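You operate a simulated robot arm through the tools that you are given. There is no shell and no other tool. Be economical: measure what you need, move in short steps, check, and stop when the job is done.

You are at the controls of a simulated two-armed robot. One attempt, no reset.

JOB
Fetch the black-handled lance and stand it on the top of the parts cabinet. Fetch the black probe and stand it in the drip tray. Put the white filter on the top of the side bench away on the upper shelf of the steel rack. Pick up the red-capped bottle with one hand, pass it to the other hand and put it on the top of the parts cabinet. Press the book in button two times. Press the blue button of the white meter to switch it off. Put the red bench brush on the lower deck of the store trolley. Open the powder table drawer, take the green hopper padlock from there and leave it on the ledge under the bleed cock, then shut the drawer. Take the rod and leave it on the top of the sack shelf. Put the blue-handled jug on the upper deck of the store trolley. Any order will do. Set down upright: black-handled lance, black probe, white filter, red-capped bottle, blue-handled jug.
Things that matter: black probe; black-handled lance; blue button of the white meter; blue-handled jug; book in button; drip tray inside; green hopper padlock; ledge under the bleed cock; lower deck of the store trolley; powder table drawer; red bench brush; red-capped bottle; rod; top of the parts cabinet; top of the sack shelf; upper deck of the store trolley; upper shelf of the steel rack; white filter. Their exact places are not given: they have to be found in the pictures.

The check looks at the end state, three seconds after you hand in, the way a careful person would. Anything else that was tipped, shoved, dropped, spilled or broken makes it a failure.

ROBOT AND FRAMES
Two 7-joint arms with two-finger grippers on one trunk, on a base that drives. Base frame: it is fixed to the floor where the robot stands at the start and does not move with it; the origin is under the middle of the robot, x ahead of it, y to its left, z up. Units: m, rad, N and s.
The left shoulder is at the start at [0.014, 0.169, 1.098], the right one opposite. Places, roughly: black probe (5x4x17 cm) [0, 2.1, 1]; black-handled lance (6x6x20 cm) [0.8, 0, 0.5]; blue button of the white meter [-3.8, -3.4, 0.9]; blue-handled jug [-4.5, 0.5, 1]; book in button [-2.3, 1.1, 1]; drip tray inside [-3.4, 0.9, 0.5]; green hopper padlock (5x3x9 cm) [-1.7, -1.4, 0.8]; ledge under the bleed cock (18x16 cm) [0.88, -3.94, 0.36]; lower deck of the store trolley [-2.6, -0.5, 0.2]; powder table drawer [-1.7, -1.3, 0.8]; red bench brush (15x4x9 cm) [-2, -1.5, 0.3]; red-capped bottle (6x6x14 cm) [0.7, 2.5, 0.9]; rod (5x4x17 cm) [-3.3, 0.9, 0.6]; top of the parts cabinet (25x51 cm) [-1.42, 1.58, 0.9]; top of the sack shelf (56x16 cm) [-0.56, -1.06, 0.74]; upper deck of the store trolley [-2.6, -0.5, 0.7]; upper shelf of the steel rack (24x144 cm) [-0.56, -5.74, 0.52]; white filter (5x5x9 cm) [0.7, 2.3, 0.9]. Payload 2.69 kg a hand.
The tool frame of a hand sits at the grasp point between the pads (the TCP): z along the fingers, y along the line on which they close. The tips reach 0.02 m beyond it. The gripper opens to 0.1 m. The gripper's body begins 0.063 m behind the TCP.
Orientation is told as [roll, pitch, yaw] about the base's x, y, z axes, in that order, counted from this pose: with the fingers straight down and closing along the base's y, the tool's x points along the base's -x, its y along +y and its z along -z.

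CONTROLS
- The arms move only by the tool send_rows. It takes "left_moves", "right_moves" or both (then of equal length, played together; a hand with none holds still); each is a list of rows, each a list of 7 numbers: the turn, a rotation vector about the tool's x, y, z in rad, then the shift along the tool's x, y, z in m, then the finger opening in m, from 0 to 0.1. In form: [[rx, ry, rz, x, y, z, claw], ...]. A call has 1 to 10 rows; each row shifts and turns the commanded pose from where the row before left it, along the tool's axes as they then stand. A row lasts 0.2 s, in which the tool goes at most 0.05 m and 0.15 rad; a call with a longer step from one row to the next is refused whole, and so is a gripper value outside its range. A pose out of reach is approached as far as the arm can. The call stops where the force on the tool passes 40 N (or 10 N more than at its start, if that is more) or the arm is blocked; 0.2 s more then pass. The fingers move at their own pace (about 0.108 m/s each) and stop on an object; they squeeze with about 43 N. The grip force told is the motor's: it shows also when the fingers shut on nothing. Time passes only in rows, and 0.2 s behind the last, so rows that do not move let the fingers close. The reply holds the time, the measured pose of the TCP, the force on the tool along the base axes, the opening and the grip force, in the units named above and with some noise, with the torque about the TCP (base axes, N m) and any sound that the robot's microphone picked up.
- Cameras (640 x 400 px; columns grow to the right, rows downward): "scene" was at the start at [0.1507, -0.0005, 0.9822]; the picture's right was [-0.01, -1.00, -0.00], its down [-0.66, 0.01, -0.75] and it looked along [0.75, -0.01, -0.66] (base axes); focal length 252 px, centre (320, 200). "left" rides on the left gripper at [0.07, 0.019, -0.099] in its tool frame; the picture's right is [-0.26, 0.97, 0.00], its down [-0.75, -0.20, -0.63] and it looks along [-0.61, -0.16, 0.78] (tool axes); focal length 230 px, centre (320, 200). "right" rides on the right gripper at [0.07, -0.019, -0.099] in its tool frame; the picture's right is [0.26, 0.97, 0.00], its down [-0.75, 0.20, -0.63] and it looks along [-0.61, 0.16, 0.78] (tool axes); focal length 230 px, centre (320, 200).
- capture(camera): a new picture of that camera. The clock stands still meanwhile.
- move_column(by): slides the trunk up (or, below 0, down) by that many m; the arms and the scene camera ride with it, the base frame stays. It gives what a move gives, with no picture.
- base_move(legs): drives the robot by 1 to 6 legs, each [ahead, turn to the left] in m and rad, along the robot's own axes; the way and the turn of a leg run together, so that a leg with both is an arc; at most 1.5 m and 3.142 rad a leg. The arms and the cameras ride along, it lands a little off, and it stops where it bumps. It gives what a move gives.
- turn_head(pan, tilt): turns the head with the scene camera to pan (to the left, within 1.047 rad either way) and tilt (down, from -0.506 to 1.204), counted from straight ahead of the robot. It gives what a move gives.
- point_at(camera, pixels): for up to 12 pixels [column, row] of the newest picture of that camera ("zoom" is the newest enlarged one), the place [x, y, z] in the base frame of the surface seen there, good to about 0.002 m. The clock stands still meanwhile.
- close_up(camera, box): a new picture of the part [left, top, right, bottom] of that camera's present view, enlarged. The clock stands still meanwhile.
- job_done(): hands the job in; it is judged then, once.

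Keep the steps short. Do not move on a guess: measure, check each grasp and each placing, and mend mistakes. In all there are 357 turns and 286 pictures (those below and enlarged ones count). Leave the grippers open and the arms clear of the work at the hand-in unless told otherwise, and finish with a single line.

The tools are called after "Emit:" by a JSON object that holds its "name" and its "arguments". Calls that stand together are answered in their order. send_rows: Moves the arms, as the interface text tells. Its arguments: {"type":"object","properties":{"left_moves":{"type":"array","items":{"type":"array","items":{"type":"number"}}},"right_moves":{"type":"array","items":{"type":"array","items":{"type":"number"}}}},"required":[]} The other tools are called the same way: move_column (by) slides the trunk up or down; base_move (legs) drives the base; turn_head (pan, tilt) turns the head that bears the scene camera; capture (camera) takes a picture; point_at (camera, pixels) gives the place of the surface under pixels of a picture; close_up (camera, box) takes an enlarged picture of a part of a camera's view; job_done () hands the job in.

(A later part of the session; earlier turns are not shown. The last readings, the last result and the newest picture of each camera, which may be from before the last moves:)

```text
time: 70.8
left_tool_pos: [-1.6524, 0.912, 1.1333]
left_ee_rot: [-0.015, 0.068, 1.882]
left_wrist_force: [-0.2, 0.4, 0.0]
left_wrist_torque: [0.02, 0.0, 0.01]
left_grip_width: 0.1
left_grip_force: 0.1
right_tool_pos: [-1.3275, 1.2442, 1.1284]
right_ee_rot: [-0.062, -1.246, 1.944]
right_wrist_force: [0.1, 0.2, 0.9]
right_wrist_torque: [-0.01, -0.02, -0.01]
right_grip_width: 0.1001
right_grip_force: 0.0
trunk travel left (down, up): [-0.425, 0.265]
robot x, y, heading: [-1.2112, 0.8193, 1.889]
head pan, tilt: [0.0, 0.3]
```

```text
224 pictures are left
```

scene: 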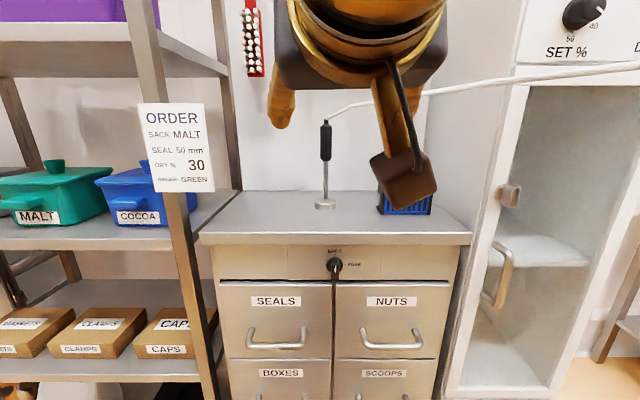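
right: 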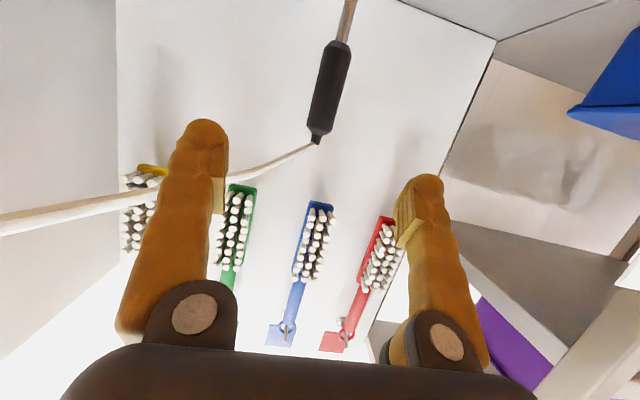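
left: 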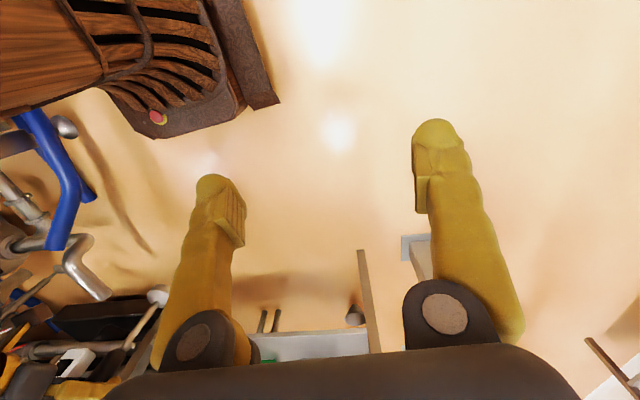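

The lance stands, cable lying free to the right. Next the book-in panel: I pan left to see it, and bring the left hand forward to a better posture.

Emit:
{"name": "send_rows", "arguments": {"left_moves": [[0, -0.03, 0, -0.04, 0, 0, 0.1], [0, -0.03, 0, -0.04, 0, 0, 0.1], [0, 0, 0, -0.04, 0, 0, 0.1]]}}

Emit:
{"name": "turn_head", "arguments": {"pan": 0.8, "tilt": 0.1}}

Emit:
{"name": "capture", "arguments": {"camera": "scene"}}

```text
time: 71.6
left_tool_pos: [-1.6901, 1.0313, 1.1425]
left_ee_rot: [-0.016, -0.043, 1.884]
left_wrist_force: [0.3, 0.1, -0.6]
left_wrist_torque: [0.0, -0.03, 0.0]
left_grip_width: 0.0999
left_grip_force: 0.1
right_tool_pos: [-1.3273, 1.2439, 1.1271]
right_ee_rot: [-0.062, -1.247, 1.945]
right_wrist_force: [-0.4, 1.6, 1.5]
right_wrist_torque: [-0.02, 0.01, 0.03]
right_grip_width: 0.0997
right_grip_force: 0.0
trunk travel left (down, up): [-0.425, 0.265]
robot x, y, heading: [-1.2064, 0.8199, 1.884]
head pan, tilt: [0.0, 0.3]
```

```text
time: 72.8
left_tool_pos: [-1.6893, 1.0288, 1.1432]
left_ee_rot: [-0.015, -0.043, 1.882]
left_wrist_force: [-0.4, 0.2, -0.1]
left_wrist_torque: [-0.02, -0.02, -0.01]
left_grip_width: 0.1
left_grip_force: 0.0
right_tool_pos: [-1.3276, 1.2433, 1.1272]
right_ee_rot: [-0.063, -1.247, 1.945]
right_wrist_force: [-0.6, -0.1, -0.7]
right_wrist_torque: [0.01, -0.04, 0.01]
right_grip_width: 0.0999
right_grip_force: 0.0
trunk travel left (down, up): [-0.425, 0.265]
robot x, y, heading: [-1.2061, 0.8181, 1.888]
head pan, tilt: [0.799, 0.099]
```

```text
223 pictures are left
```

scene: 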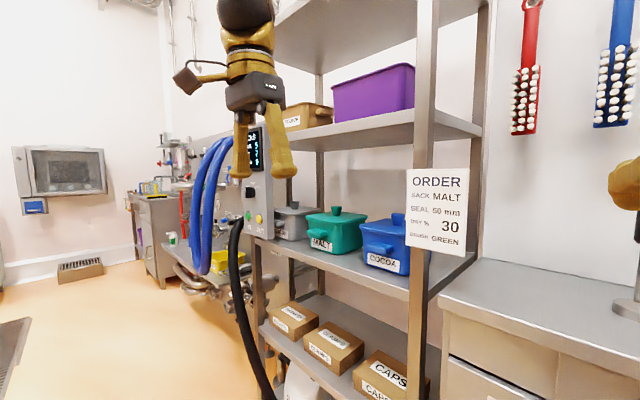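

Emit:
{"name": "close_up", "arguments": {"camera": "scene", "box": [220, 115, 300, 250]}}

Emit:
{"name": "point_at", "arguments": {"camera": "scene", "pixels": [[249, 213], [259, 218], [255, 205], [248, 190], [250, 232], [268, 200], [254, 130], [262, 232], [246, 160], [200, 340]]}}

```text
2.96 times, centred on (260, 182) of scene
```

zoom: 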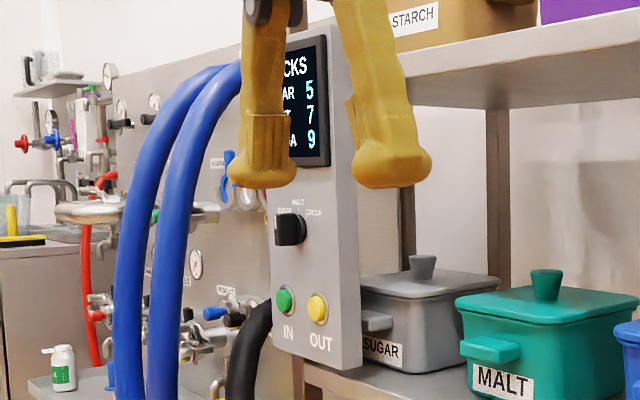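

```text
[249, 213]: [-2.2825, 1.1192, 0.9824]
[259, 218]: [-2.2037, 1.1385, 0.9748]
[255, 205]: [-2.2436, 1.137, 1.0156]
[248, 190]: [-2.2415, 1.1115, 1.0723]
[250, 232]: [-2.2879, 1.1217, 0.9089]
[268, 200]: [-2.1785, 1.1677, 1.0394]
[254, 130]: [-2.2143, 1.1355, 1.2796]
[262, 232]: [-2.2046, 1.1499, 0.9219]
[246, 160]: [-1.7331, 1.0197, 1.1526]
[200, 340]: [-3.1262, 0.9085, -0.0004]
```

The green IN button is at (-2.283,1.119,0.982). I sidestep: turn left, drive 0.74, turn back, to stand in front of it.

Emit:
{"name": "base_move", "arguments": {"legs": [[0, 1.55], [0.74, 0], [0, -1.57]]}}

Emit:
{"name": "turn_head", "arguments": {"pan": 0.3, "tilt": 0.3}}

Emit:
{"name": "capture", "arguments": {"camera": "scene"}}

```text
time: 84.5
left_tool_pos: [-2.3827, 0.8138, 1.1446]
left_ee_rot: [-0.012, -0.043, 1.887]
left_wrist_force: [-0.4, 0.3, 0.1]
left_wrist_torque: [0.0, 0.0, -0.04]
left_grip_width: 0.1003
left_grip_force: 0.2
right_tool_pos: [-2.0217, 1.0319, 1.128]
right_ee_rot: [-0.059, -1.249, 1.95]
right_wrist_force: [0.9, 0.0, -0.3]
right_wrist_torque: [0.04, -0.01, 0.01]
right_grip_width: 0.1001
right_grip_force: 0.1
trunk travel left (down, up): [-0.425, 0.265]
robot x, y, heading: [-1.9115, 0.6093, 1.892]
head pan, tilt: [0.799, 0.099]
```

```text
time: 85.4
left_tool_pos: [-2.3775, 0.7999, 1.1483]
left_ee_rot: [-0.014, -0.058, 1.888]
left_wrist_force: [0.4, 1.1, 0.2]
left_wrist_torque: [-0.04, 0.01, 0.0]
left_grip_width: 0.0998
left_grip_force: 0.0
right_tool_pos: [-2.0159, 1.0149, 1.1333]
right_ee_rot: [-0.068, -1.264, 1.96]
right_wrist_force: [-0.1, 0.4, 1.0]
right_wrist_torque: [-0.02, -0.01, 0.01]
right_grip_width: 0.1
right_grip_force: 0.1
trunk travel left (down, up): [-0.425, 0.265]
robot x, y, heading: [-1.9103, 0.6094, 1.89]
head pan, tilt: [0.3, 0.3]
```

```text
221 pictures are left
```

scene: 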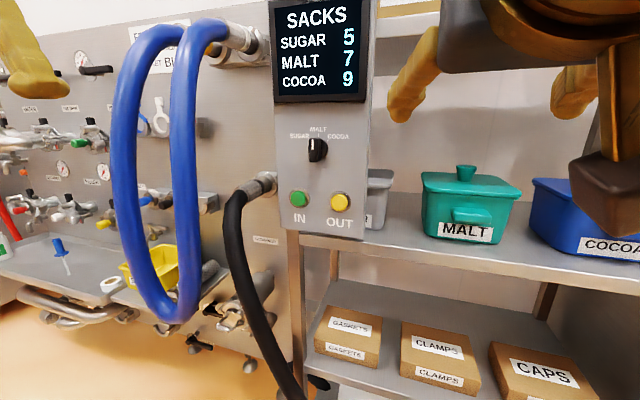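

The selector stands at MALT; IN is the green button at (299,199). I tilt the left hand forward and close its fingers.

Emit:
{"name": "send_rows", "arguments": {"left_moves": [[0, -0.15, 0, 0, 0, 0, 0.05], [0, -0.15, 0, 0, 0, 0, 0.0], [0, -0.15, 0, 0, 0, 0, 0.0], [0, -0.15, 0, 0, 0, 0, 0.0], [0, -0.15, 0, 0, 0, 0, 0.0], [0, -0.15, 0, 0, 0, 0, 0.0], [0, -0.15, 0, 0, 0, 0, 0.0], [0, -0.15, 0, 0, 0, 0, 0.0], [0, -0.15, 0, 0, 0, 0, 0.0]]}}

Emit:
{"name": "point_at", "arguments": {"camera": "scene", "pixels": [[299, 199], [340, 203], [290, 230], [355, 230], [320, 150], [270, 180], [170, 290], [240, 220]]}}

```text
time: 87.4
left_tool_pos: [-2.4421, 0.8276, 1.1694]
left_ee_rot: [-0.101, -1.41, 1.988]
left_wrist_force: [-0.5, 0.2, -0.7]
left_wrist_torque: [0.01, 0.0, -0.02]
left_grip_width: 0.0
left_grip_force: 29.0
left hand out of reach, approached as far as the arm can: row 5, 6, 7, 8, 9
right_tool_pos: [-2.0174, 1.0149, 1.1343]
right_ee_rot: [-0.071, -1.265, 1.962]
right_wrist_force: [0.3, 0.4, 0.1]
right_wrist_torque: [-0.03, 0.03, -0.01]
right_grip_width: 0.1
right_grip_force: 0.1
trunk travel left (down, up): [-0.425, 0.265]
robot x, y, heading: [-1.9112, 0.6031, 1.896]
head pan, tilt: [0.3, 0.3]
```

```text
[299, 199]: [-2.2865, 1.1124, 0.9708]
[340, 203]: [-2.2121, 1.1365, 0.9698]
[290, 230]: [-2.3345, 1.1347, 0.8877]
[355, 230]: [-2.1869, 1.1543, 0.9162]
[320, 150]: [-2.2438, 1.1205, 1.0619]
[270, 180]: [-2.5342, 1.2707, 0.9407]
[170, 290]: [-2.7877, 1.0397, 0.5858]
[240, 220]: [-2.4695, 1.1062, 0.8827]
```

Button front at (-2.285,1.113,0.973). I bring the closed left fingers down and right in line with it.

Emit:
{"name": "send_rows", "arguments": {"left_moves": [[0, 0, 0, 0.027, -0.0395, 0.003, 0.0], [0, 0, 0, 0.027, -0.0395, 0.003, 0.0], [0, 0, 0, 0.027, -0.0395, 0.003, 0.0], [0, 0, 0, 0.027, -0.0395, 0.003, 0.0], [0, 0, 0, 0.027, -0.0395, 0.003, 0.0], [0, 0, 0, 0.027, -0.0395, 0.003, 0.0]]}}

Emit:
{"name": "capture", "arguments": {"camera": "scene"}}

Emit:
{"name": "capture", "arguments": {"camera": "left"}}

```text
time: 88.8
left_tool_pos: [-2.3385, 0.9027, 1.0146]
left_ee_rot: [-0.12, -1.402, 1.998]
left_wrist_force: [0.3, -0.1, 0.1]
left_wrist_torque: [-0.01, 0.03, 0.0]
left_grip_width: 0.0004
left_grip_force: 29.4
left hand out of reach, approached as far as the arm can: row 1, 2, 3, 4, 5, 6
right_tool_pos: [-2.0147, 1.0154, 1.1337]
right_ee_rot: [-0.069, -1.265, 1.958]
right_wrist_force: [0.2, 0.4, 0.2]
right_wrist_torque: [0.03, -0.04, 0.07]
right_grip_width: 0.1
right_grip_force: 0.0
trunk travel left (down, up): [-0.425, 0.265]
robot x, y, heading: [-1.9095, 0.6042, 1.895]
head pan, tilt: [0.3, 0.3]
```

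```text
220 pictures are left
```

scene: 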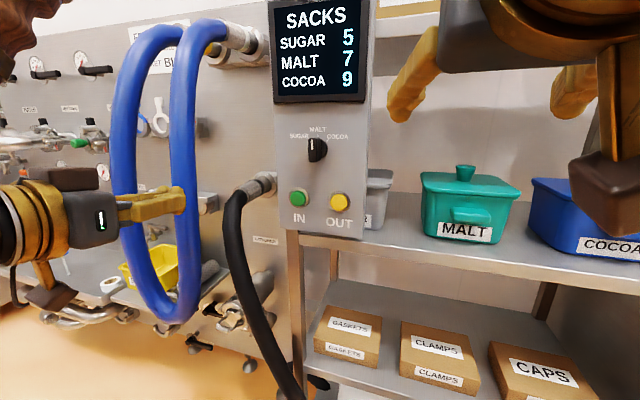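

```text
219 pictures are left
```

left: 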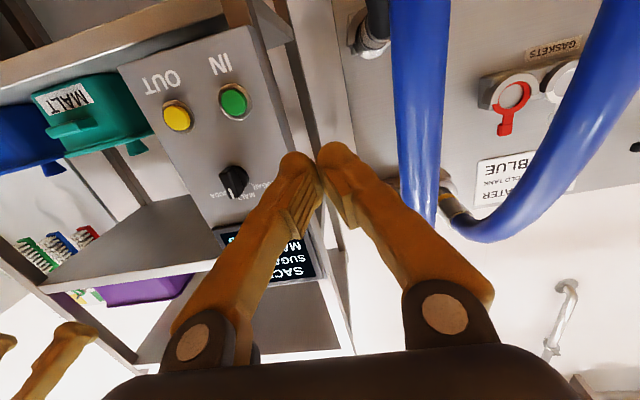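

Emit:
{"name": "send_rows", "arguments": {"left_moves": [[0, 0, 0, 0.0, 0.0, 0.03, 0.0], [0, 0, 0, 0.0, 0.0, 0.0, 0.0]]}}

```text
time: 89.4
left_tool_pos: [-2.3561, 0.9243, 1.0131]
left_ee_rot: [-0.099, -1.405, 1.983]
left_wrist_force: [-0.2, 0.8, 0.6]
left_wrist_torque: [0.0, 0.0, 0.0]
left_grip_width: 0.0001
left_grip_force: 29.6
left hand out of reach, approached as far as the arm can: row 1
right_tool_pos: [-2.0154, 1.0141, 1.1358]
right_ee_rot: [-0.07, -1.265, 1.96]
right_wrist_force: [-0.3, -0.1, -0.4]
right_wrist_torque: [0.0, 0.02, 0.02]
right_grip_width: 0.0999
right_grip_force: 0.1
trunk travel left (down, up): [-0.425, 0.265]
robot x, y, heading: [-1.9092, 0.6071, 1.897]
head pan, tilt: [0.3, 0.3]
```

Emit:
{"name": "send_rows", "arguments": {"left_moves": [[0, 0, 0, 0.007, -0.04, 0.0, 0.0], [0, 0, 0, 0.007, -0.04, 0.0, 0.0], [0, 0, 0, 0.007, -0.04, 0.0, 0.0], [0, 0, 0, 0.0, 0.0, 0.0, 0.0]]}}

```text
time: 90.4
left_tool_pos: [-2.3516, 0.92, 1.0153]
left_ee_rot: [-0.1, -1.407, 1.983]
left_wrist_force: [-0.1, -1.0, -0.3]
left_wrist_torque: [0.02, 0.02, -0.01]
left_grip_width: 0.0002
left_grip_force: 29.5
left hand out of reach, approached as far as the arm can: row 1, 2, 3
right_tool_pos: [-2.0146, 1.0143, 1.1339]
right_ee_rot: [-0.069, -1.265, 1.959]
right_wrist_force: [-0.6, -0.2, -0.1]
right_wrist_torque: [0.02, 0.01, -0.03]
right_grip_width: 0.0999
right_grip_force: 0.1
trunk travel left (down, up): [-0.425, 0.265]
robot x, y, heading: [-1.9069, 0.6038, 1.894]
head pan, tilt: [0.3, 0.3]
```

The left arm can't come further inwards. I sidestep the base right by 0.125 m (backing 0.1 first for clearance).

Emit:
{"name": "base_move", "arguments": {"legs": [[-0.1, 0], [0, -1.57], [0.128, 0], [0, 1.54]]}}

Emit:
{"name": "capture", "arguments": {"camera": "scene"}}

Emit:
{"name": "capture", "arguments": {"camera": "left"}}

```text
time: 100.1
left_tool_pos: [-2.1737, 0.902, 1.0151]
left_ee_rot: [-0.104, -1.407, 1.901]
left_wrist_force: [0.8, -0.8, 0.2]
left_wrist_torque: [-0.01, -0.02, 0.03]
left_grip_width: 0.0
left_grip_force: 29.7
right_tool_pos: [-1.8292, 0.9677, 1.1335]
right_ee_rot: [-0.07, -1.265, 1.877]
right_wrist_force: [-0.5, -0.7, -0.8]
right_wrist_torque: [0.02, 0.01, 0.0]
right_grip_width: 0.0998
right_grip_force: 0.1
trunk travel left (down, up): [-0.425, 0.265]
robot x, y, heading: [-1.7602, 0.553, 1.812]
head pan, tilt: [0.3, 0.3]
```

```text
218 pictures are left
```

scene: 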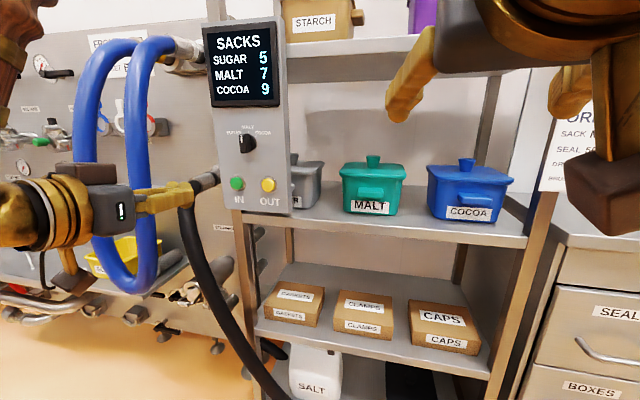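

```text
217 pictures are left
```

left: 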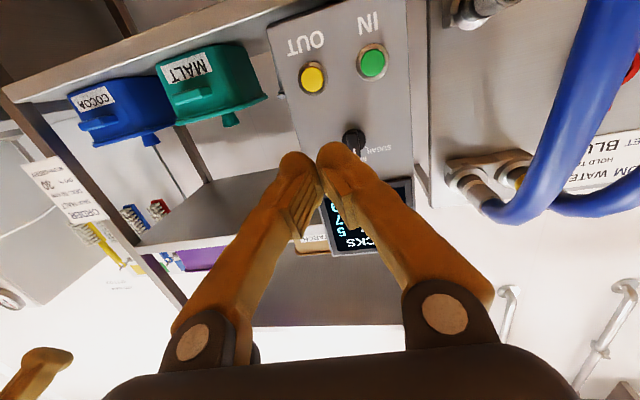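

Now the button lies 0.23 ahead, 0.057 left and 0.042 below the TCP. I approach to 4 cm short.

Emit:
{"name": "send_rows", "arguments": {"left_moves": [[0, 0, 0, 0.0036, 0.0143, 0.0436, 0.0], [0, 0, 0, 0.0036, 0.0143, 0.0436, 0.0], [0, 0, 0, 0.0036, 0.0143, 0.0436, 0.0], [0, 0, 0, 0.0036, 0.0143, 0.0436, 0.0], [0, 0, 0, 0, 0, 0, 0.0]]}}

Emit:
{"name": "capture", "arguments": {"camera": "left"}}

Emit:
{"name": "capture", "arguments": {"camera": "scene"}}

```text
time: 101.3
left_tool_pos: [-2.2647, 1.0401, 0.979]
left_ee_rot: [-0.116, -1.422, 1.917]
left_wrist_force: [-0.2, 0.2, 0.7]
left_wrist_torque: [-0.02, 0.0, -0.02]
left_grip_width: 0.0001
left_grip_force: 29.6
right_tool_pos: [-1.8242, 0.9511, 1.1405]
right_ee_rot: [-0.078, -1.282, 1.888]
right_wrist_force: [-0.4, 0.2, 0.9]
right_wrist_torque: [-0.06, 0.02, -0.01]
right_grip_width: 0.0999
right_grip_force: 0.1
trunk travel left (down, up): [-0.425, 0.265]
robot x, y, heading: [-1.761, 0.5511, 1.811]
head pan, tilt: [0.3, 0.3]
```

```text
216 pictures are left
```

left: 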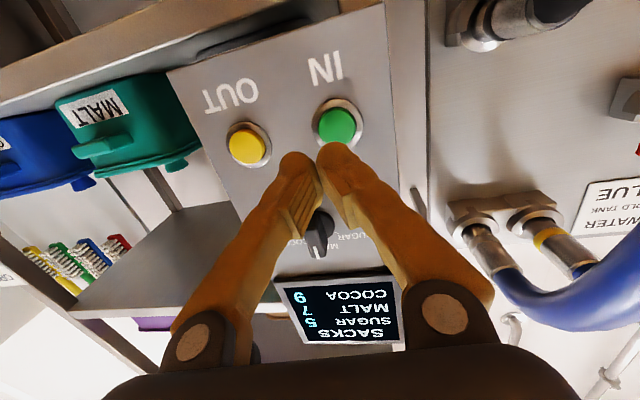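

```text
215 pictures are left
```

scene: 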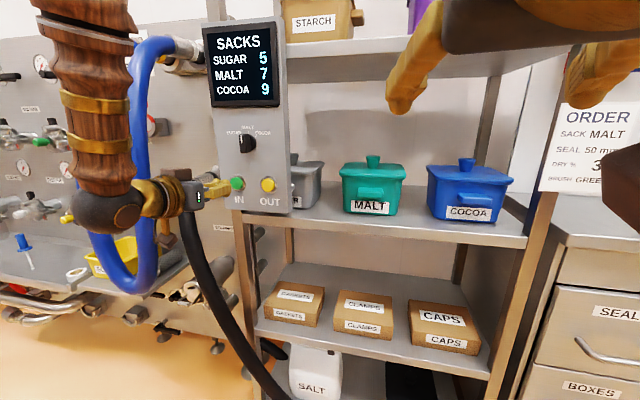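

Emit:
{"name": "point_at", "arguments": {"camera": "left", "pixels": [[337, 124], [335, 132], [295, 160], [335, 150], [360, 165]]}}

```text
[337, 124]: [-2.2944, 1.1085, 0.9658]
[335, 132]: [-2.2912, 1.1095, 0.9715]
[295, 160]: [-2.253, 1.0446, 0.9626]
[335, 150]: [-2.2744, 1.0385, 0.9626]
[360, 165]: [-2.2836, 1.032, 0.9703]
```

Tip to button: 0.054 ahead, 0.009 left, 0.009 down. I advance to just before contact, then press in small steps.

Emit:
{"name": "send_rows", "arguments": {"left_moves": [[0, 0, 0, 0, 0.009, 0.02, 0.0], [0, 0, 0, 0, 0, 0.02, 0.0], [0, 0, 0, 0, 0, 0, 0.0]]}}

Emit:
{"name": "send_rows", "arguments": {"left_moves": [[0, 0, 0, 0, 0, 0.006, 0.0], [0, 0, 0, 0, 0, 0.006, 0.0], [0, 0, 0, 0, 0, 0.004, 0.0]]}}

Emit:
{"name": "capture", "arguments": {"camera": "scene"}}

```text
time: 102.1
left_tool_pos: [-2.2812, 1.0759, 0.9734]
left_ee_rot: [-0.116, -1.423, 1.914]
left_wrist_force: [0.0, -0.2, 1.0]
left_wrist_torque: [-0.02, 0.0, -0.01]
left_grip_width: 0.0
left_grip_force: 29.4
right_tool_pos: [-1.8246, 0.9504, 1.1411]
right_ee_rot: [-0.079, -1.282, 1.888]
right_wrist_force: [-0.1, -0.4, -0.9]
right_wrist_torque: [-0.02, 0.03, 0.01]
right_grip_width: 0.0999
right_grip_force: 0.1
trunk travel left (down, up): [-0.425, 0.265]
robot x, y, heading: [-1.7574, 0.5554, 1.812]
head pan, tilt: [0.3, 0.3]
```

```text
time: 102.9
left_tool_pos: [-2.2864, 1.0919, 0.9717]
left_ee_rot: [-0.116, -1.424, 1.913]
left_wrist_force: [0.1, 0.7, 0.2]
left_wrist_torque: [0.01, 0.0, 0.01]
left_grip_width: 0.0001
left_grip_force: 29.4
right_tool_pos: [-1.8255, 0.9509, 1.1414]
right_ee_rot: [-0.079, -1.281, 1.887]
right_wrist_force: [-0.1, -0.3, 0.4]
right_wrist_torque: [0.01, 0.01, 0.02]
right_grip_width: 0.1001
right_grip_force: 0.0
trunk travel left (down, up): [-0.425, 0.265]
robot x, y, heading: [-1.7598, 0.551, 1.807]
head pan, tilt: [0.3, 0.3]
```

```text
214 pictures are left
```

scene: 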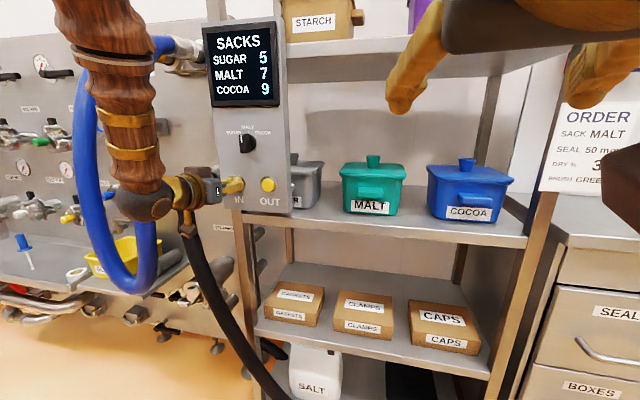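

Just at the button, no force yet. I press on by 4 mm steps.

Emit:
{"name": "send_rows", "arguments": {"left_moves": [[0, 0, 0, 0, 0, 0.004, 0.0], [0, 0, 0, 0, 0, 0.004, 0.0]]}}

Emit:
{"name": "close_up", "arguments": {"camera": "scene", "box": [190, 10, 310, 220]}}

```text
time: 103.5
left_tool_pos: [-2.2871, 1.0984, 0.9707]
left_ee_rot: [-0.116, -1.424, 1.915]
left_wrist_force: [1.1, -9.1, 3.8]
left_wrist_torque: [0.16, 0.1, 0.03]
left_grip_width: 0.0
left_grip_force: 29.6
right_tool_pos: [-1.825, 0.9493, 1.1412]
right_ee_rot: [-0.079, -1.285, 1.887]
right_wrist_force: [0.1, 0.6, 0.0]
right_wrist_torque: [-0.02, -0.01, 0.01]
right_grip_width: 0.1001
right_grip_force: 0.1
trunk travel left (down, up): [-0.425, 0.265]
robot x, y, heading: [-1.7586, 0.5526, 1.812]
head pan, tilt: [0.3, 0.3]
heard: click
```

```text
1.90 times, centred on (250, 115) of scene
```

zoom: 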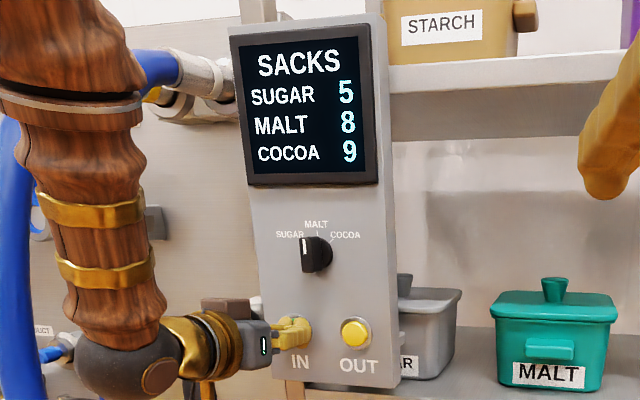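

Click heard, MALT shows 8. I back off 1.5 cm and press again.

Emit:
{"name": "send_rows", "arguments": {"left_moves": [[0, 0, 0, 0, 0, -0.015, 0.0], [0, 0, 0, 0, 0, 0, 0.0]]}}

Emit:
{"name": "send_rows", "arguments": {"left_moves": [[0, 0, 0, 0, 0, 0.008, 0.0], [0, 0, 0, 0, 0, 0.004, 0.0], [0, 0, 0, 0, 0, 0.003, 0.0]]}}

Emit:
{"name": "close_up", "arguments": {"camera": "scene", "box": [190, 10, 310, 220]}}

```text
time: 104.1
left_tool_pos: [-2.2849, 1.0862, 0.9724]
left_ee_rot: [-0.114, -1.423, 1.911]
left_wrist_force: [-0.1, 0.0, 0.3]
left_wrist_torque: [-0.02, 0.01, 0.0]
left_grip_width: 0.0001
left_grip_force: 29.1
right_tool_pos: [-1.8246, 0.951, 1.141]
right_ee_rot: [-0.081, -1.281, 1.888]
right_wrist_force: [0.0, 0.6, 0.0]
right_wrist_torque: [0.03, -0.01, -0.01]
right_grip_width: 0.1
right_grip_force: 0.0
trunk travel left (down, up): [-0.425, 0.265]
robot x, y, heading: [-1.7627, 0.5527, 1.814]
head pan, tilt: [0.3, 0.3]
```

```text
time: 104.9
left_tool_pos: [-2.2872, 1.096, 0.9719]
left_ee_rot: [-0.116, -1.422, 1.914]
left_wrist_force: [-0.1, -7.7, 1.4]
left_wrist_torque: [0.11, 0.02, 0.07]
left_grip_width: 0.0
left_grip_force: 29.7
right_tool_pos: [-1.8253, 0.9495, 1.1421]
right_ee_rot: [-0.08, -1.282, 1.885]
right_wrist_force: [0.3, -0.2, 0.6]
right_wrist_torque: [0.03, 0.0, 0.0]
right_grip_width: 0.1001
right_grip_force: 0.0
trunk travel left (down, up): [-0.425, 0.265]
robot x, y, heading: [-1.7572, 0.5519, 1.806]
head pan, tilt: [0.3, 0.3]
heard: click
```

```text
1.90 times, centred on (250, 115) of scene
```

zoom: 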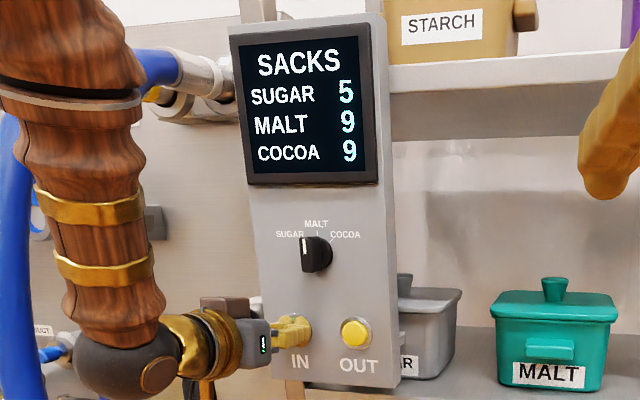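

MALT shows 9: two presses done. I withdraw the left hand and back the base, then look at the drip tray to the left.

Emit:
{"name": "send_rows", "arguments": {"left_moves": [[0, 0, 0, 0, 0, -0.045, 0.0], [0, 0, 0, 0, 0, -0.045, 0.0], [0, 0, 0, 0, 0, -0.045, 0.0], [0, 0, 0, 0, 0, -0.045, 0.05]]}}

Emit:
{"name": "base_move", "arguments": {"legs": [[-0.25, 0], [0, 1.0]]}}

Emit:
{"name": "turn_head", "arguments": {"pan": 0.0, "tilt": 0.3}}

Emit:
{"name": "capture", "arguments": {"camera": "scene"}}

```text
time: 105.9
left_tool_pos: [-2.2465, 0.9238, 0.9995]
left_ee_rot: [-0.114, -1.424, 1.912]
left_wrist_force: [0.8, 0.2, -0.4]
left_wrist_torque: [-0.04, 0.02, 0.0]
left_grip_width: 0.0498
left_grip_force: 0.1
right_tool_pos: [-1.826, 0.9503, 1.141]
right_ee_rot: [-0.081, -1.283, 1.886]
right_wrist_force: [-0.5, 0.6, -0.6]
right_wrist_torque: [0.0, 0.02, 0.01]
right_grip_width: 0.0999
right_grip_force: 0.0
trunk travel left (down, up): [-0.425, 0.265]
robot x, y, heading: [-1.7576, 0.5511, 1.814]
head pan, tilt: [0.3, 0.3]
```

```text
time: 110.3
left_tool_pos: [-2.2783, 0.1013, 0.9985]
left_ee_rot: [-0.116, -1.424, 2.91]
left_wrist_force: [-0.1, -0.2, 0.9]
left_wrist_torque: [-0.01, 0.01, 0.04]
left_grip_width: 0.0502
left_grip_force: 0.1
right_tool_pos: [-2.0705, 0.4684, 1.1409]
right_ee_rot: [-0.081, -1.282, 2.883]
right_wrist_force: [1.2, 1.0, -0.2]
right_wrist_torque: [-0.02, 0.01, -0.02]
right_grip_width: 0.0999
right_grip_force: 0.1
trunk travel left (down, up): [-0.425, 0.265]
robot x, y, heading: [-1.7009, 0.3154, 2.807]
head pan, tilt: [0.3, 0.3]
```

```text
time: 111.1
left_tool_pos: [-2.2634, 0.097, 1.007]
left_ee_rot: [-0.132, -1.438, 2.926]
left_wrist_force: [-1.2, -0.4, 0.0]
left_wrist_torque: [0.02, -0.01, 0.0]
left_grip_width: 0.0501
left_grip_force: 0.1
right_tool_pos: [-2.0553, 0.4652, 1.1461]
right_ee_rot: [-0.089, -1.299, 2.894]
right_wrist_force: [-0.3, 0.2, -0.6]
right_wrist_torque: [0.03, 0.01, 0.01]
right_grip_width: 0.0999
right_grip_force: 0.1
trunk travel left (down, up): [-0.425, 0.265]
robot x, y, heading: [-1.6973, 0.3139, 2.808]
head pan, tilt: [0.0, 0.3]
```

```text
211 pictures are left
```

scene: 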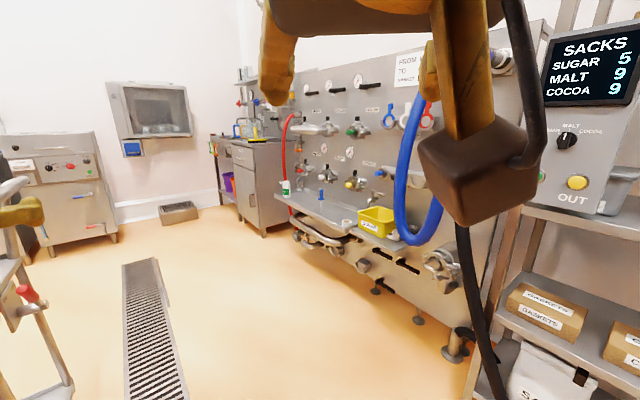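

Emit:
{"name": "close_up", "arguments": {"camera": "scene", "box": [200, 60, 460, 260]}}

Emit:
{"name": "point_at", "arguments": {"camera": "scene", "pixels": [[321, 193], [322, 203], [310, 205], [340, 215], [365, 235], [378, 215], [285, 188], [250, 130], [268, 150], [250, 200], [300, 195], [318, 250]]}}

```text
2.00 times, centred on (330, 160) of scene
```

zoom: 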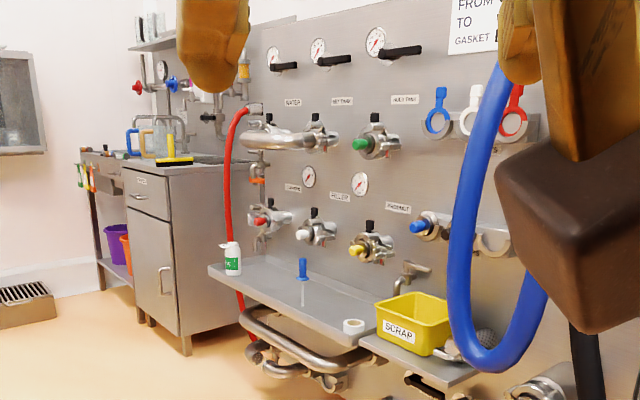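

```text
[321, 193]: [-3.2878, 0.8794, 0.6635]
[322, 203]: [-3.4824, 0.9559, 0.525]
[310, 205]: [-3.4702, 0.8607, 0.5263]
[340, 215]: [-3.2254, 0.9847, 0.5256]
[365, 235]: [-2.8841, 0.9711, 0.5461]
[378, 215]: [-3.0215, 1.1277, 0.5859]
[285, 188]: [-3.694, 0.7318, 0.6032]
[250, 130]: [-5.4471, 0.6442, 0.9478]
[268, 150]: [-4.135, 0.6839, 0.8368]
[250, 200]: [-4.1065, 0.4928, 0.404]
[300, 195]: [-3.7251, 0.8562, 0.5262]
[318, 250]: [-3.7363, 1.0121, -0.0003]
```

The rod (blue handle at 321,193) stands in the tray at about (-3.288,0.879). I drive over to stand facing it.

Emit:
{"name": "base_move", "arguments": {"legs": [[0, 0.33], [1.3, 0], [0, -1.28]]}}

Emit:
{"name": "turn_head", "arguments": {"pan": 0.0, "tilt": 0.6}}

Emit:
{"name": "capture", "arguments": {"camera": "scene"}}

```text
time: 115.3
left_tool_pos: [-2.5986, -0.0728, 1.0125]
left_ee_rot: [-0.16, -1.435, -2.987]
left_wrist_force: [0.1, -0.2, -0.1]
left_wrist_torque: [-0.02, -0.04, 0.0]
left_grip_width: 0.0498
left_grip_force: 0.0
right_tool_pos: [-2.5208, 0.3468, 1.1578]
right_ee_rot: [-0.119, -1.33, -3.034]
right_wrist_force: [1.8, -0.1, 0.1]
right_wrist_torque: [-0.04, 0.02, -0.05]
right_grip_width: 0.1
right_grip_force: 0.1
trunk travel left (down, up): [-0.425, 0.265]
robot x, y, heading: [-2.1631, 0.3154, 3.124]
head pan, tilt: [0.0, 0.3]
stopped in leg 2: the force on the tool passed its limit at 86 N (the readings are from after the stop); the commanded pose is now the measured one
```

```text
time: 116.1
left_tool_pos: [-2.604, -0.0713, 1.012]
left_ee_rot: [-0.159, -1.433, -2.987]
left_wrist_force: [0.0, 0.5, -0.4]
left_wrist_torque: [0.01, 0.02, 0.02]
left_grip_width: 0.0499
left_grip_force: 0.1
right_tool_pos: [-2.5298, 0.3504, 1.1575]
right_ee_rot: [-0.117, -1.332, -3.049]
right_wrist_force: [-0.4, -0.1, -0.2]
right_wrist_torque: [-0.01, -0.03, -0.02]
right_grip_width: 0.1001
right_grip_force: 0.1
trunk travel left (down, up): [-0.425, 0.265]
robot x, y, heading: [-2.1665, 0.3163, 3.125]
head pan, tilt: [0.0, 0.6]
```

```text
209 pictures are left
```

scene: 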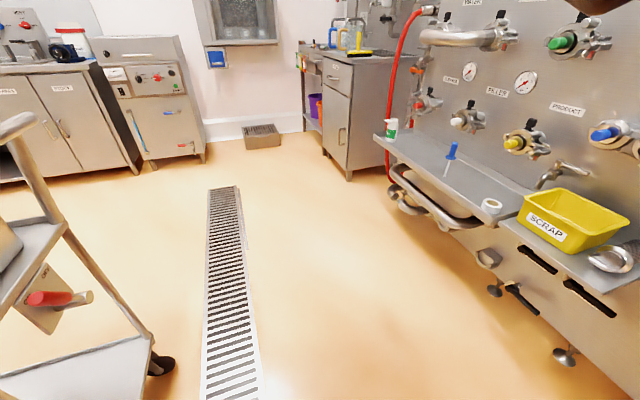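

Something was touched at 86 N. I check both hand views and the trolley at the left.

Emit:
{"name": "capture", "arguments": {"camera": "left"}}

Emit:
{"name": "capture", "arguments": {"camera": "right"}}

Emit:
{"name": "turn_head", "arguments": {"pan": 0.6, "tilt": 0.5}}

Emit:
{"name": "capture", "arguments": {"camera": "scene"}}

```text
208 pictures are left
```

left: 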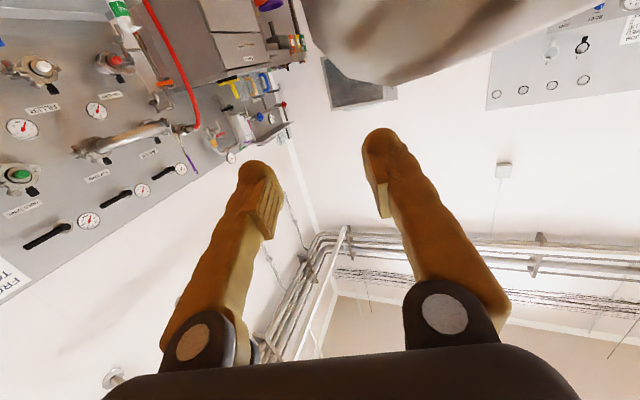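

```text
207 pictures are left
```

right: 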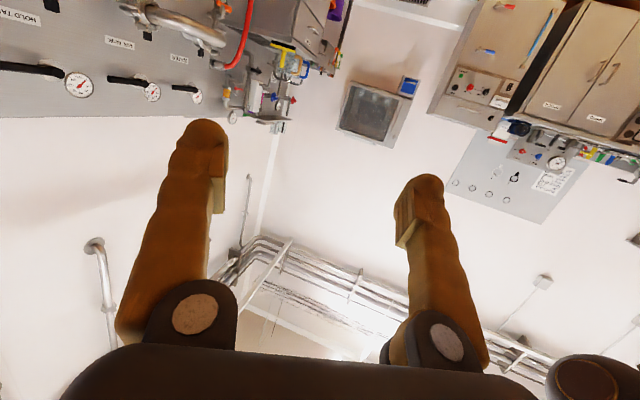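

```text
time: 117.1
left_tool_pos: [-2.6015, -0.0723, 1.0141]
left_ee_rot: [-0.159, -1.434, -2.987]
left_wrist_force: [0.7, 0.4, -0.5]
left_wrist_torque: [0.02, 0.0, -0.02]
left_grip_width: 0.0501
left_grip_force: 0.1
right_tool_pos: [-2.5283, 0.3507, 1.1588]
right_ee_rot: [-0.114, -1.334, -3.053]
right_wrist_force: [0.8, -0.1, 0.0]
right_wrist_torque: [0.01, 0.03, 0.0]
right_grip_width: 0.0999
right_grip_force: 0.1
trunk travel left (down, up): [-0.425, 0.265]
robot x, y, heading: [-2.1663, 0.311, 3.124]
head pan, tilt: [0.6, 0.499]
```

```text
206 pictures are left
```

scene: 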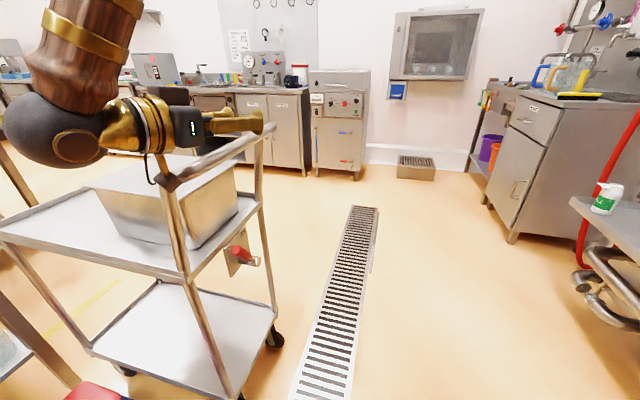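

The left hand met the trolley's handle bar. I measure the trolley now to compare with the earlier view.

Emit:
{"name": "point_at", "arguments": {"camera": "scene", "pixels": [[240, 257], [254, 260], [168, 185], [262, 140], [277, 330], [225, 390], [120, 200], [230, 210], [262, 205], [100, 345], [45, 240], [200, 155]]}}

Emit:
{"name": "close_up", "arguments": {"camera": "scene", "box": [0, 60, 320, 280]}}

```text
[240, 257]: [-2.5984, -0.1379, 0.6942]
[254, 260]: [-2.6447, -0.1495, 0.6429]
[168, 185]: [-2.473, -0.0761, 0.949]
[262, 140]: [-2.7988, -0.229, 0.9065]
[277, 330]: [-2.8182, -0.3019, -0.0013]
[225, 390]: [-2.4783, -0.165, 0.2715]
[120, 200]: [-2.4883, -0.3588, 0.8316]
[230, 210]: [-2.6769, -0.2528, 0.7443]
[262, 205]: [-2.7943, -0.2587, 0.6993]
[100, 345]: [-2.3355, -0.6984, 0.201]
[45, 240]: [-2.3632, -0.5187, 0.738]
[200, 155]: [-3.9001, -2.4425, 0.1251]
```

```text
1.82 times, centred on (160, 170) of scene
```

zoom: 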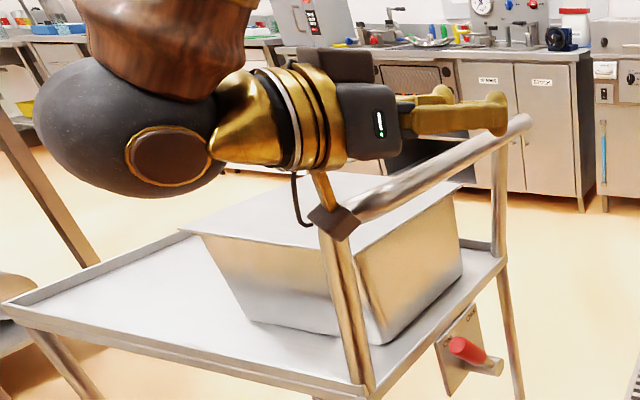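

The hand's camera pod touched the handle corner (-2.473,-0.076,0.949). I back off 0.15, lift the left hand 0.2 and will pass farther to the right.

Emit:
{"name": "base_move", "arguments": {"legs": [[-0.15, 0]]}}

Emit:
{"name": "send_rows", "arguments": {"left_moves": [[0, 0, 0, -0.04, 0, 0, 0.05], [0, 0, 0, -0.04, 0, 0, 0.05], [0, 0, 0, -0.04, 0, 0, 0.05], [0, 0, 0, -0.04, 0, 0, 0.05], [0, 0, 0, -0.04, 0, 0, 0.05]]}}

Emit:
{"name": "capture", "arguments": {"camera": "scene"}}

```text
time: 118.5
left_tool_pos: [-2.4538, -0.0733, 1.0139]
left_ee_rot: [-0.162, -1.435, -2.987]
left_wrist_force: [1.1, -0.8, 0.2]
left_wrist_torque: [-0.03, 0.04, 0.01]
left_grip_width: 0.0499
left_grip_force: 0.0
right_tool_pos: [-2.3775, 0.3478, 1.1578]
right_ee_rot: [-0.115, -1.332, -3.053]
right_wrist_force: [0.6, -0.2, -0.1]
right_wrist_torque: [-0.01, 0.0, 0.0]
right_grip_width: 0.0998
right_grip_force: 0.1
trunk travel left (down, up): [-0.425, 0.265]
robot x, y, heading: [-2.0143, 0.3127, 3.128]
head pan, tilt: [0.6, 0.499]
```

```text
time: 119.7
left_tool_pos: [-2.4615, -0.0767, 1.2197]
left_ee_rot: [-0.194, -1.45, -2.954]
left_wrist_force: [1.0, 0.0, 0.5]
left_wrist_torque: [0.0, -0.01, 0.01]
left_grip_width: 0.0499
left_grip_force: 0.1
right_tool_pos: [-2.3781, 0.3658, 1.1693]
right_ee_rot: [-0.136, -1.376, -3.107]
right_wrist_force: [0.1, 0.8, 0.4]
right_wrist_torque: [0.0, 0.0, 0.0]
right_grip_width: 0.1001
right_grip_force: 0.1
trunk travel left (down, up): [-0.425, 0.265]
robot x, y, heading: [-2.0152, 0.3158, 3.13]
head pan, tilt: [0.6, 0.499]
```

```text
204 pictures are left
```

scene: 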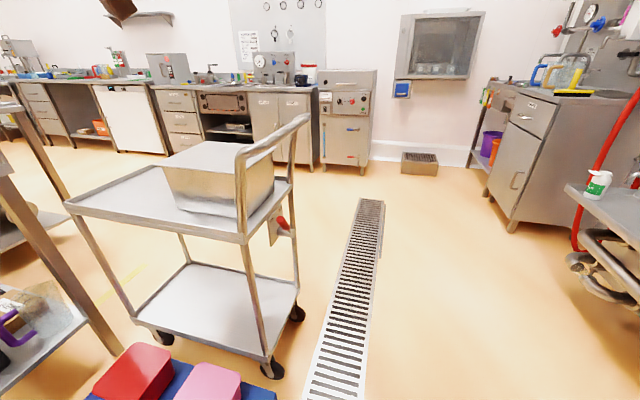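

Clear view of the trolley. I measure the decks for later.

Emit:
{"name": "point_at", "arguments": {"camera": "scene", "pixels": [[75, 205], [235, 232], [150, 172], [120, 200], [160, 200], [150, 310], [200, 275], [250, 345], [220, 310], [270, 370], [300, 312], [288, 222]]}}

```text
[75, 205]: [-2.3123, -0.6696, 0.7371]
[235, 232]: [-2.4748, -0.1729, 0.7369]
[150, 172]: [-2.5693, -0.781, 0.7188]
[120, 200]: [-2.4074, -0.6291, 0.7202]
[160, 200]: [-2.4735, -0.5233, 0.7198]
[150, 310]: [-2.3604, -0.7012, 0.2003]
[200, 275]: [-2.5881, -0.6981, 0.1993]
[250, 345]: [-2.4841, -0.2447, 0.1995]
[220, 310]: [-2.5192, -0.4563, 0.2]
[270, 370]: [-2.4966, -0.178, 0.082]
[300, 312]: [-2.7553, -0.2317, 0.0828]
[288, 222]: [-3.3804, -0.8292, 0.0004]
```

Trolley looks in place, centre ≈(-2.55,-0.48). Now I drive on to the rod.

Emit:
{"name": "base_move", "arguments": {"legs": [[0, -0.03], [1.1, 0], [0, -1.24]]}}

Emit:
{"name": "turn_head", "arguments": {"pan": 0.0, "tilt": 0.65}}

Emit:
{"name": "capture", "arguments": {"camera": "scene"}}

```text
time: 128.8
left_tool_pos: [-3.6316, 0.6602, 1.2177]
left_ee_rot: [-0.195, -1.451, 2.077]
left_wrist_force: [-0.1, 0.6, -0.1]
left_wrist_torque: [-0.01, 0.01, 0.03]
left_grip_width: 0.0502
left_grip_force: 0.1
right_tool_pos: [-3.1885, 0.7193, 1.1667]
right_ee_rot: [-0.194, -1.366, 1.977]
right_wrist_force: [-1.1, -0.4, 0.2]
right_wrist_torque: [-0.01, -0.02, -0.01]
right_grip_width: 0.1
right_grip_force: 0.0
trunk travel left (down, up): [-0.425, 0.265]
robot x, y, heading: [-3.1222, 0.366, 1.868]
head pan, tilt: [0.6, 0.499]
```

```text
time: 129.8
left_tool_pos: [-3.6244, 0.6457, 1.2263]
left_ee_rot: [-0.221, -1.47, 2.1]
left_wrist_force: [1.2, 0.1, -0.2]
left_wrist_torque: [-0.01, 0.02, -0.02]
left_grip_width: 0.0501
left_grip_force: 0.1
right_tool_pos: [-3.1719, 0.7244, 1.1764]
right_ee_rot: [-0.205, -1.406, 1.91]
right_wrist_force: [0.4, 0.4, -0.1]
right_wrist_torque: [0.02, -0.02, -0.02]
right_grip_width: 0.1
right_grip_force: 0.0
trunk travel left (down, up): [-0.425, 0.265]
robot x, y, heading: [-3.1262, 0.3592, 1.871]
head pan, tilt: [0.0, 0.649]
```

```text
203 pictures are left
```

scene: 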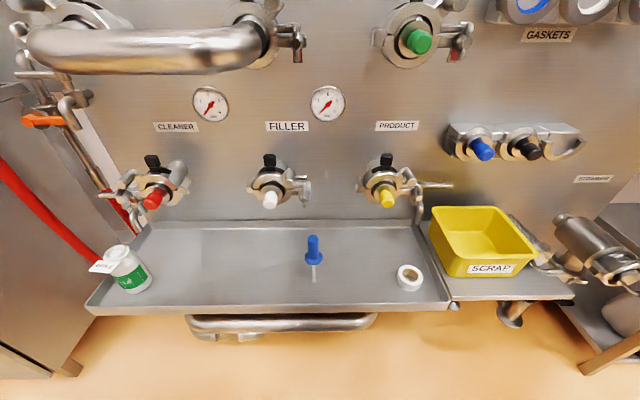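

Emit:
{"name": "close_up", "arguments": {"camera": "scene", "box": [240, 190, 440, 320]}}

Emit:
{"name": "point_at", "arguments": {"camera": "scene", "pixels": [[313, 237], [313, 248], [313, 258], [313, 268], [314, 280], [290, 300], [350, 300], [250, 270], [380, 260], [200, 260], [290, 170], [410, 275]]}}

```text
3.08 times, centred on (340, 255) of scene
```

zoom: 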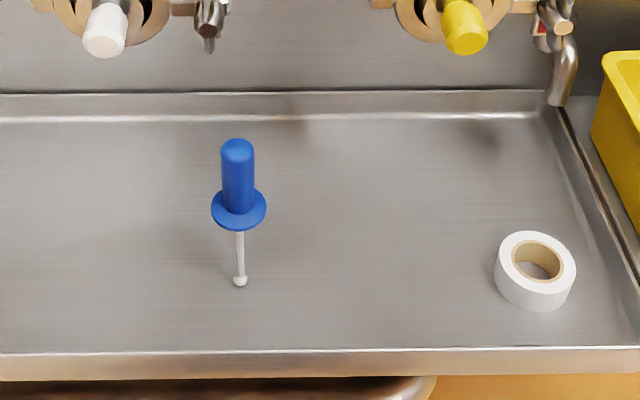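

```text
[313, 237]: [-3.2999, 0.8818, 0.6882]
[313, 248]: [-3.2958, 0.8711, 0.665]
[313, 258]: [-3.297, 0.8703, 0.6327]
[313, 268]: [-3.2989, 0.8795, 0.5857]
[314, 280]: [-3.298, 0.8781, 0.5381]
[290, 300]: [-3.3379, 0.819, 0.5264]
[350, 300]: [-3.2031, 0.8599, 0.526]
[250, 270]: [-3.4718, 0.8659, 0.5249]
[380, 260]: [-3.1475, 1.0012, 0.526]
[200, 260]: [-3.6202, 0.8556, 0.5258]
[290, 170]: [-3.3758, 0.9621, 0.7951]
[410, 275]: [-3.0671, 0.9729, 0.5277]
```

The rod stands on a thin stem with a blue handle and a guard disc. Handle axis ≈ (-3.30,0.884), handle z 0.63–0.69. I check how far the pipes reach before lowering.

Emit:
{"name": "point_at", "arguments": {"camera": "scene", "pixels": [[100, 45], [200, 50], [60, 50], [265, 200], [385, 200], [155, 200], [120, 265], [30, 200], [100, 300], [290, 312]]}}

Emit:
{"name": "send_rows", "arguments": {"right_moves": [[0, 0.1, 0, 0, 0, 0, 0.1], [0, 0.1, 0, 0, 0, 0, 0.1], [0, 0.1, 0, 0, 0, 0, 0.1], [0, 0.1, 0, 0, 0, 0, 0.1], [0, 0, 0, 0, 0, 0, 0.1]]}}

```text
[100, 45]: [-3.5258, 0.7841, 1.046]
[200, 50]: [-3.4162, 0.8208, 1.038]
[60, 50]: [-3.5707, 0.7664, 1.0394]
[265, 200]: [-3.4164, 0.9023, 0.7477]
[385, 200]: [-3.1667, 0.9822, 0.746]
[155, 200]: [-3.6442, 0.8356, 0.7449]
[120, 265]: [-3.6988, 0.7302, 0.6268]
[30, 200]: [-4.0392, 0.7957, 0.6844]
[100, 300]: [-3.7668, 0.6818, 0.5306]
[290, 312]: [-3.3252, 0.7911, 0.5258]
```

```text
time: 131.0
left_tool_pos: [-3.6255, 0.6444, 1.2257]
left_ee_rot: [-0.225, -1.472, 2.101]
left_wrist_force: [-0.2, 0.0, 0.5]
left_wrist_torque: [0.0, -0.01, 0.0]
left_grip_width: 0.0501
left_grip_force: 0.0
right_tool_pos: [-3.1821, 0.7012, 1.1715]
right_ee_rot: [-0.072, -0.984, 1.85]
right_wrist_force: [-0.4, 0.8, 0.1]
right_wrist_torque: [-0.03, -0.01, -0.01]
right_grip_width: 0.1002
right_grip_force: 0.0
trunk travel left (down, up): [-0.425, 0.265]
robot x, y, heading: [-3.1296, 0.3606, 1.869]
head pan, tilt: [0.0, 0.649]
```

A pipe juts out at z≈1.04, y≈0.77. I pull the left hand back 0.1, then lower the trunk 0.3.

Emit:
{"name": "send_rows", "arguments": {"left_moves": [[0, 0, 0, 0, 0, -0.05, 0.05], [0, 0, 0, 0, 0, -0.05, 0.05], [0, 0, 0, 0, 0, 0, 0.05]]}}

Emit:
{"name": "move_column", "arguments": {"by": -0.3}}

```text
time: 131.8
left_tool_pos: [-3.6513, 0.5691, 1.2504]
left_ee_rot: [-0.26, -1.463, 2.141]
left_wrist_force: [0.7, -0.1, 0.0]
left_wrist_torque: [0.03, -0.01, 0.03]
left_grip_width: 0.0497
left_grip_force: 0.0
left hand out of reach, approached as far as the arm can: row 1, 2
right_tool_pos: [-3.1811, 0.703, 1.1722]
right_ee_rot: [-0.07, -0.985, 1.847]
right_wrist_force: [-0.3, 0.0, -0.5]
right_wrist_torque: [0.02, 0.0, 0.01]
right_grip_width: 0.0998
right_grip_force: 0.1
trunk travel left (down, up): [-0.425, 0.265]
robot x, y, heading: [-3.1307, 0.3603, 1.87]
head pan, tilt: [0.0, 0.649]
```

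```text
time: 134.8
left_tool_pos: [-3.6523, 0.5684, 0.9536]
left_ee_rot: [-0.239, -1.465, 2.119]
left_wrist_force: [-0.4, 0.4, -0.1]
left_wrist_torque: [0.0, 0.01, 0.0]
left_grip_width: 0.0501
left_grip_force: 0.0
right_tool_pos: [-3.1807, 0.7023, 0.8724]
right_ee_rot: [-0.072, -0.985, 1.843]
right_wrist_force: [-1.1, -0.3, -0.1]
right_wrist_torque: [0.01, 0.0, -0.04]
right_grip_width: 0.0997
right_grip_force: 0.0
trunk travel left (down, up): [-0.125, 0.565]
robot x, y, heading: [-3.1238, 0.3566, 1.871]
head pan, tilt: [0.0, 0.649]
```

I move the right hand to a pre-grasp 0.1 m short of the handle.

Emit:
{"name": "send_rows", "arguments": {"right_moves": [[0, 0, 0, 0.0134, 0.0166, 0.0372, 0.1], [0, 0, 0, 0.0134, 0.0166, 0.0372, 0.1], [0, 0, 0, 0.0134, 0.0166, 0.0372, 0.1], [0, 0, 0, 0.0134, 0.0166, 0.0372, 0.1], [0, 0, 0, 0.0134, 0.0166, 0.0372, 0.1], [0, 0, 0, 0, 0, 0, 0.1]]}}

Emit:
{"name": "capture", "arguments": {"camera": "right"}}

```text
time: 136.4
left_tool_pos: [-3.6483, 0.5526, 0.96]
left_ee_rot: [-0.256, -1.49, 2.133]
left_wrist_force: [0.1, -0.3, 0.0]
left_wrist_torque: [0.0, -0.03, 0.02]
left_grip_width: 0.0499
left_grip_force: 0.1
right_tool_pos: [-3.2718, 0.8117, 0.7414]
right_ee_rot: [0.056, -1.014, 1.684]
right_wrist_force: [0.2, 0.3, 0.0]
right_wrist_torque: [0.0, 0.02, -0.01]
right_grip_width: 0.0998
right_grip_force: 0.0
trunk travel left (down, up): [-0.125, 0.565]
robot x, y, heading: [-3.1248, 0.3607, 1.868]
head pan, tilt: [0.0, 0.649]
stopped in row 6 (right hand): the arm was blocked; the commanded pose is now the measured one
```

```text
201 pictures are left
```

right: 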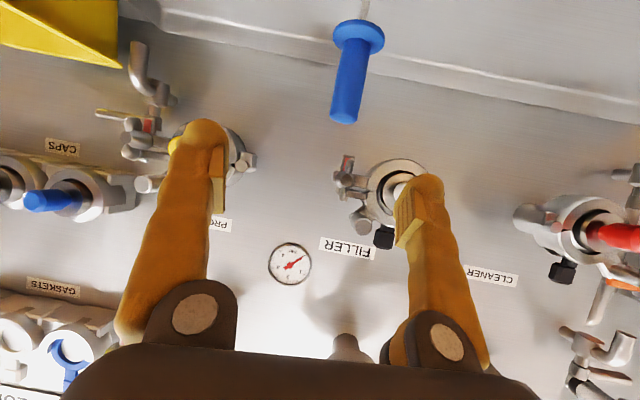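

"Blocked" was reported; I look with the scene camera to see what may touch.

Emit:
{"name": "capture", "arguments": {"camera": "scene"}}

```text
200 pictures are left
```

scene: 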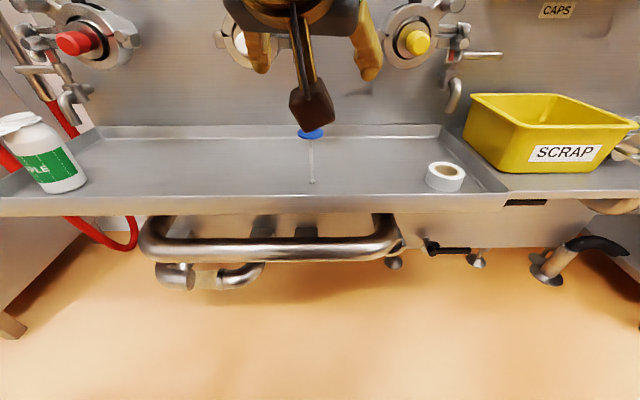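

Nothing near the hand. I go on slowly.

Emit:
{"name": "send_rows", "arguments": {"right_moves": [[0, 0, 0, 0.01, 0.005, 0.024, 0.1], [0, 0, 0, 0.01, 0.005, 0.024, 0.1], [0, 0, 0, 0.01, 0.005, 0.024, 0.1]]}}

Emit:
{"name": "capture", "arguments": {"camera": "right"}}

```text
time: 137.4
left_tool_pos: [-3.6455, 0.5411, 0.9683]
left_ee_rot: [-0.089, -1.513, 1.962]
left_wrist_force: [0.9, 0.4, -0.5]
left_wrist_torque: [-0.01, -0.01, 0.0]
left_grip_width: 0.05
left_grip_force: 0.0
right_tool_pos: [-3.2752, 0.8647, 0.6954]
right_ee_rot: [0.144, -1.012, 1.543]
right_wrist_force: [-0.3, -0.7, 0.6]
right_wrist_torque: [0.0, -0.02, -0.02]
right_grip_width: 0.0999
right_grip_force: 0.1
trunk travel left (down, up): [-0.125, 0.565]
robot x, y, heading: [-3.1277, 0.3599, 1.864]
head pan, tilt: [0.0, 0.649]
stopped in row 3 (right hand): the arm was blocked; the commanded pose is now the measured one
```

```text
199 pictures are left
```

right: 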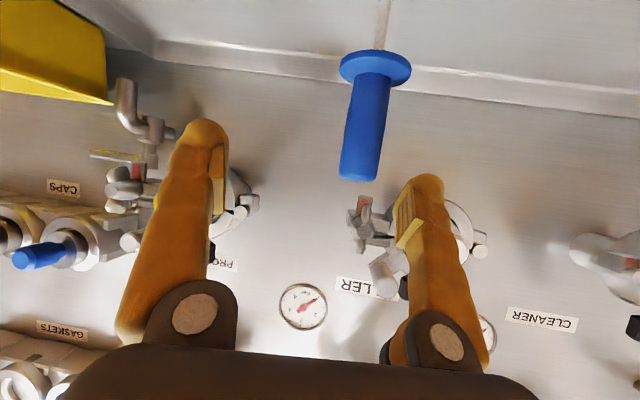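

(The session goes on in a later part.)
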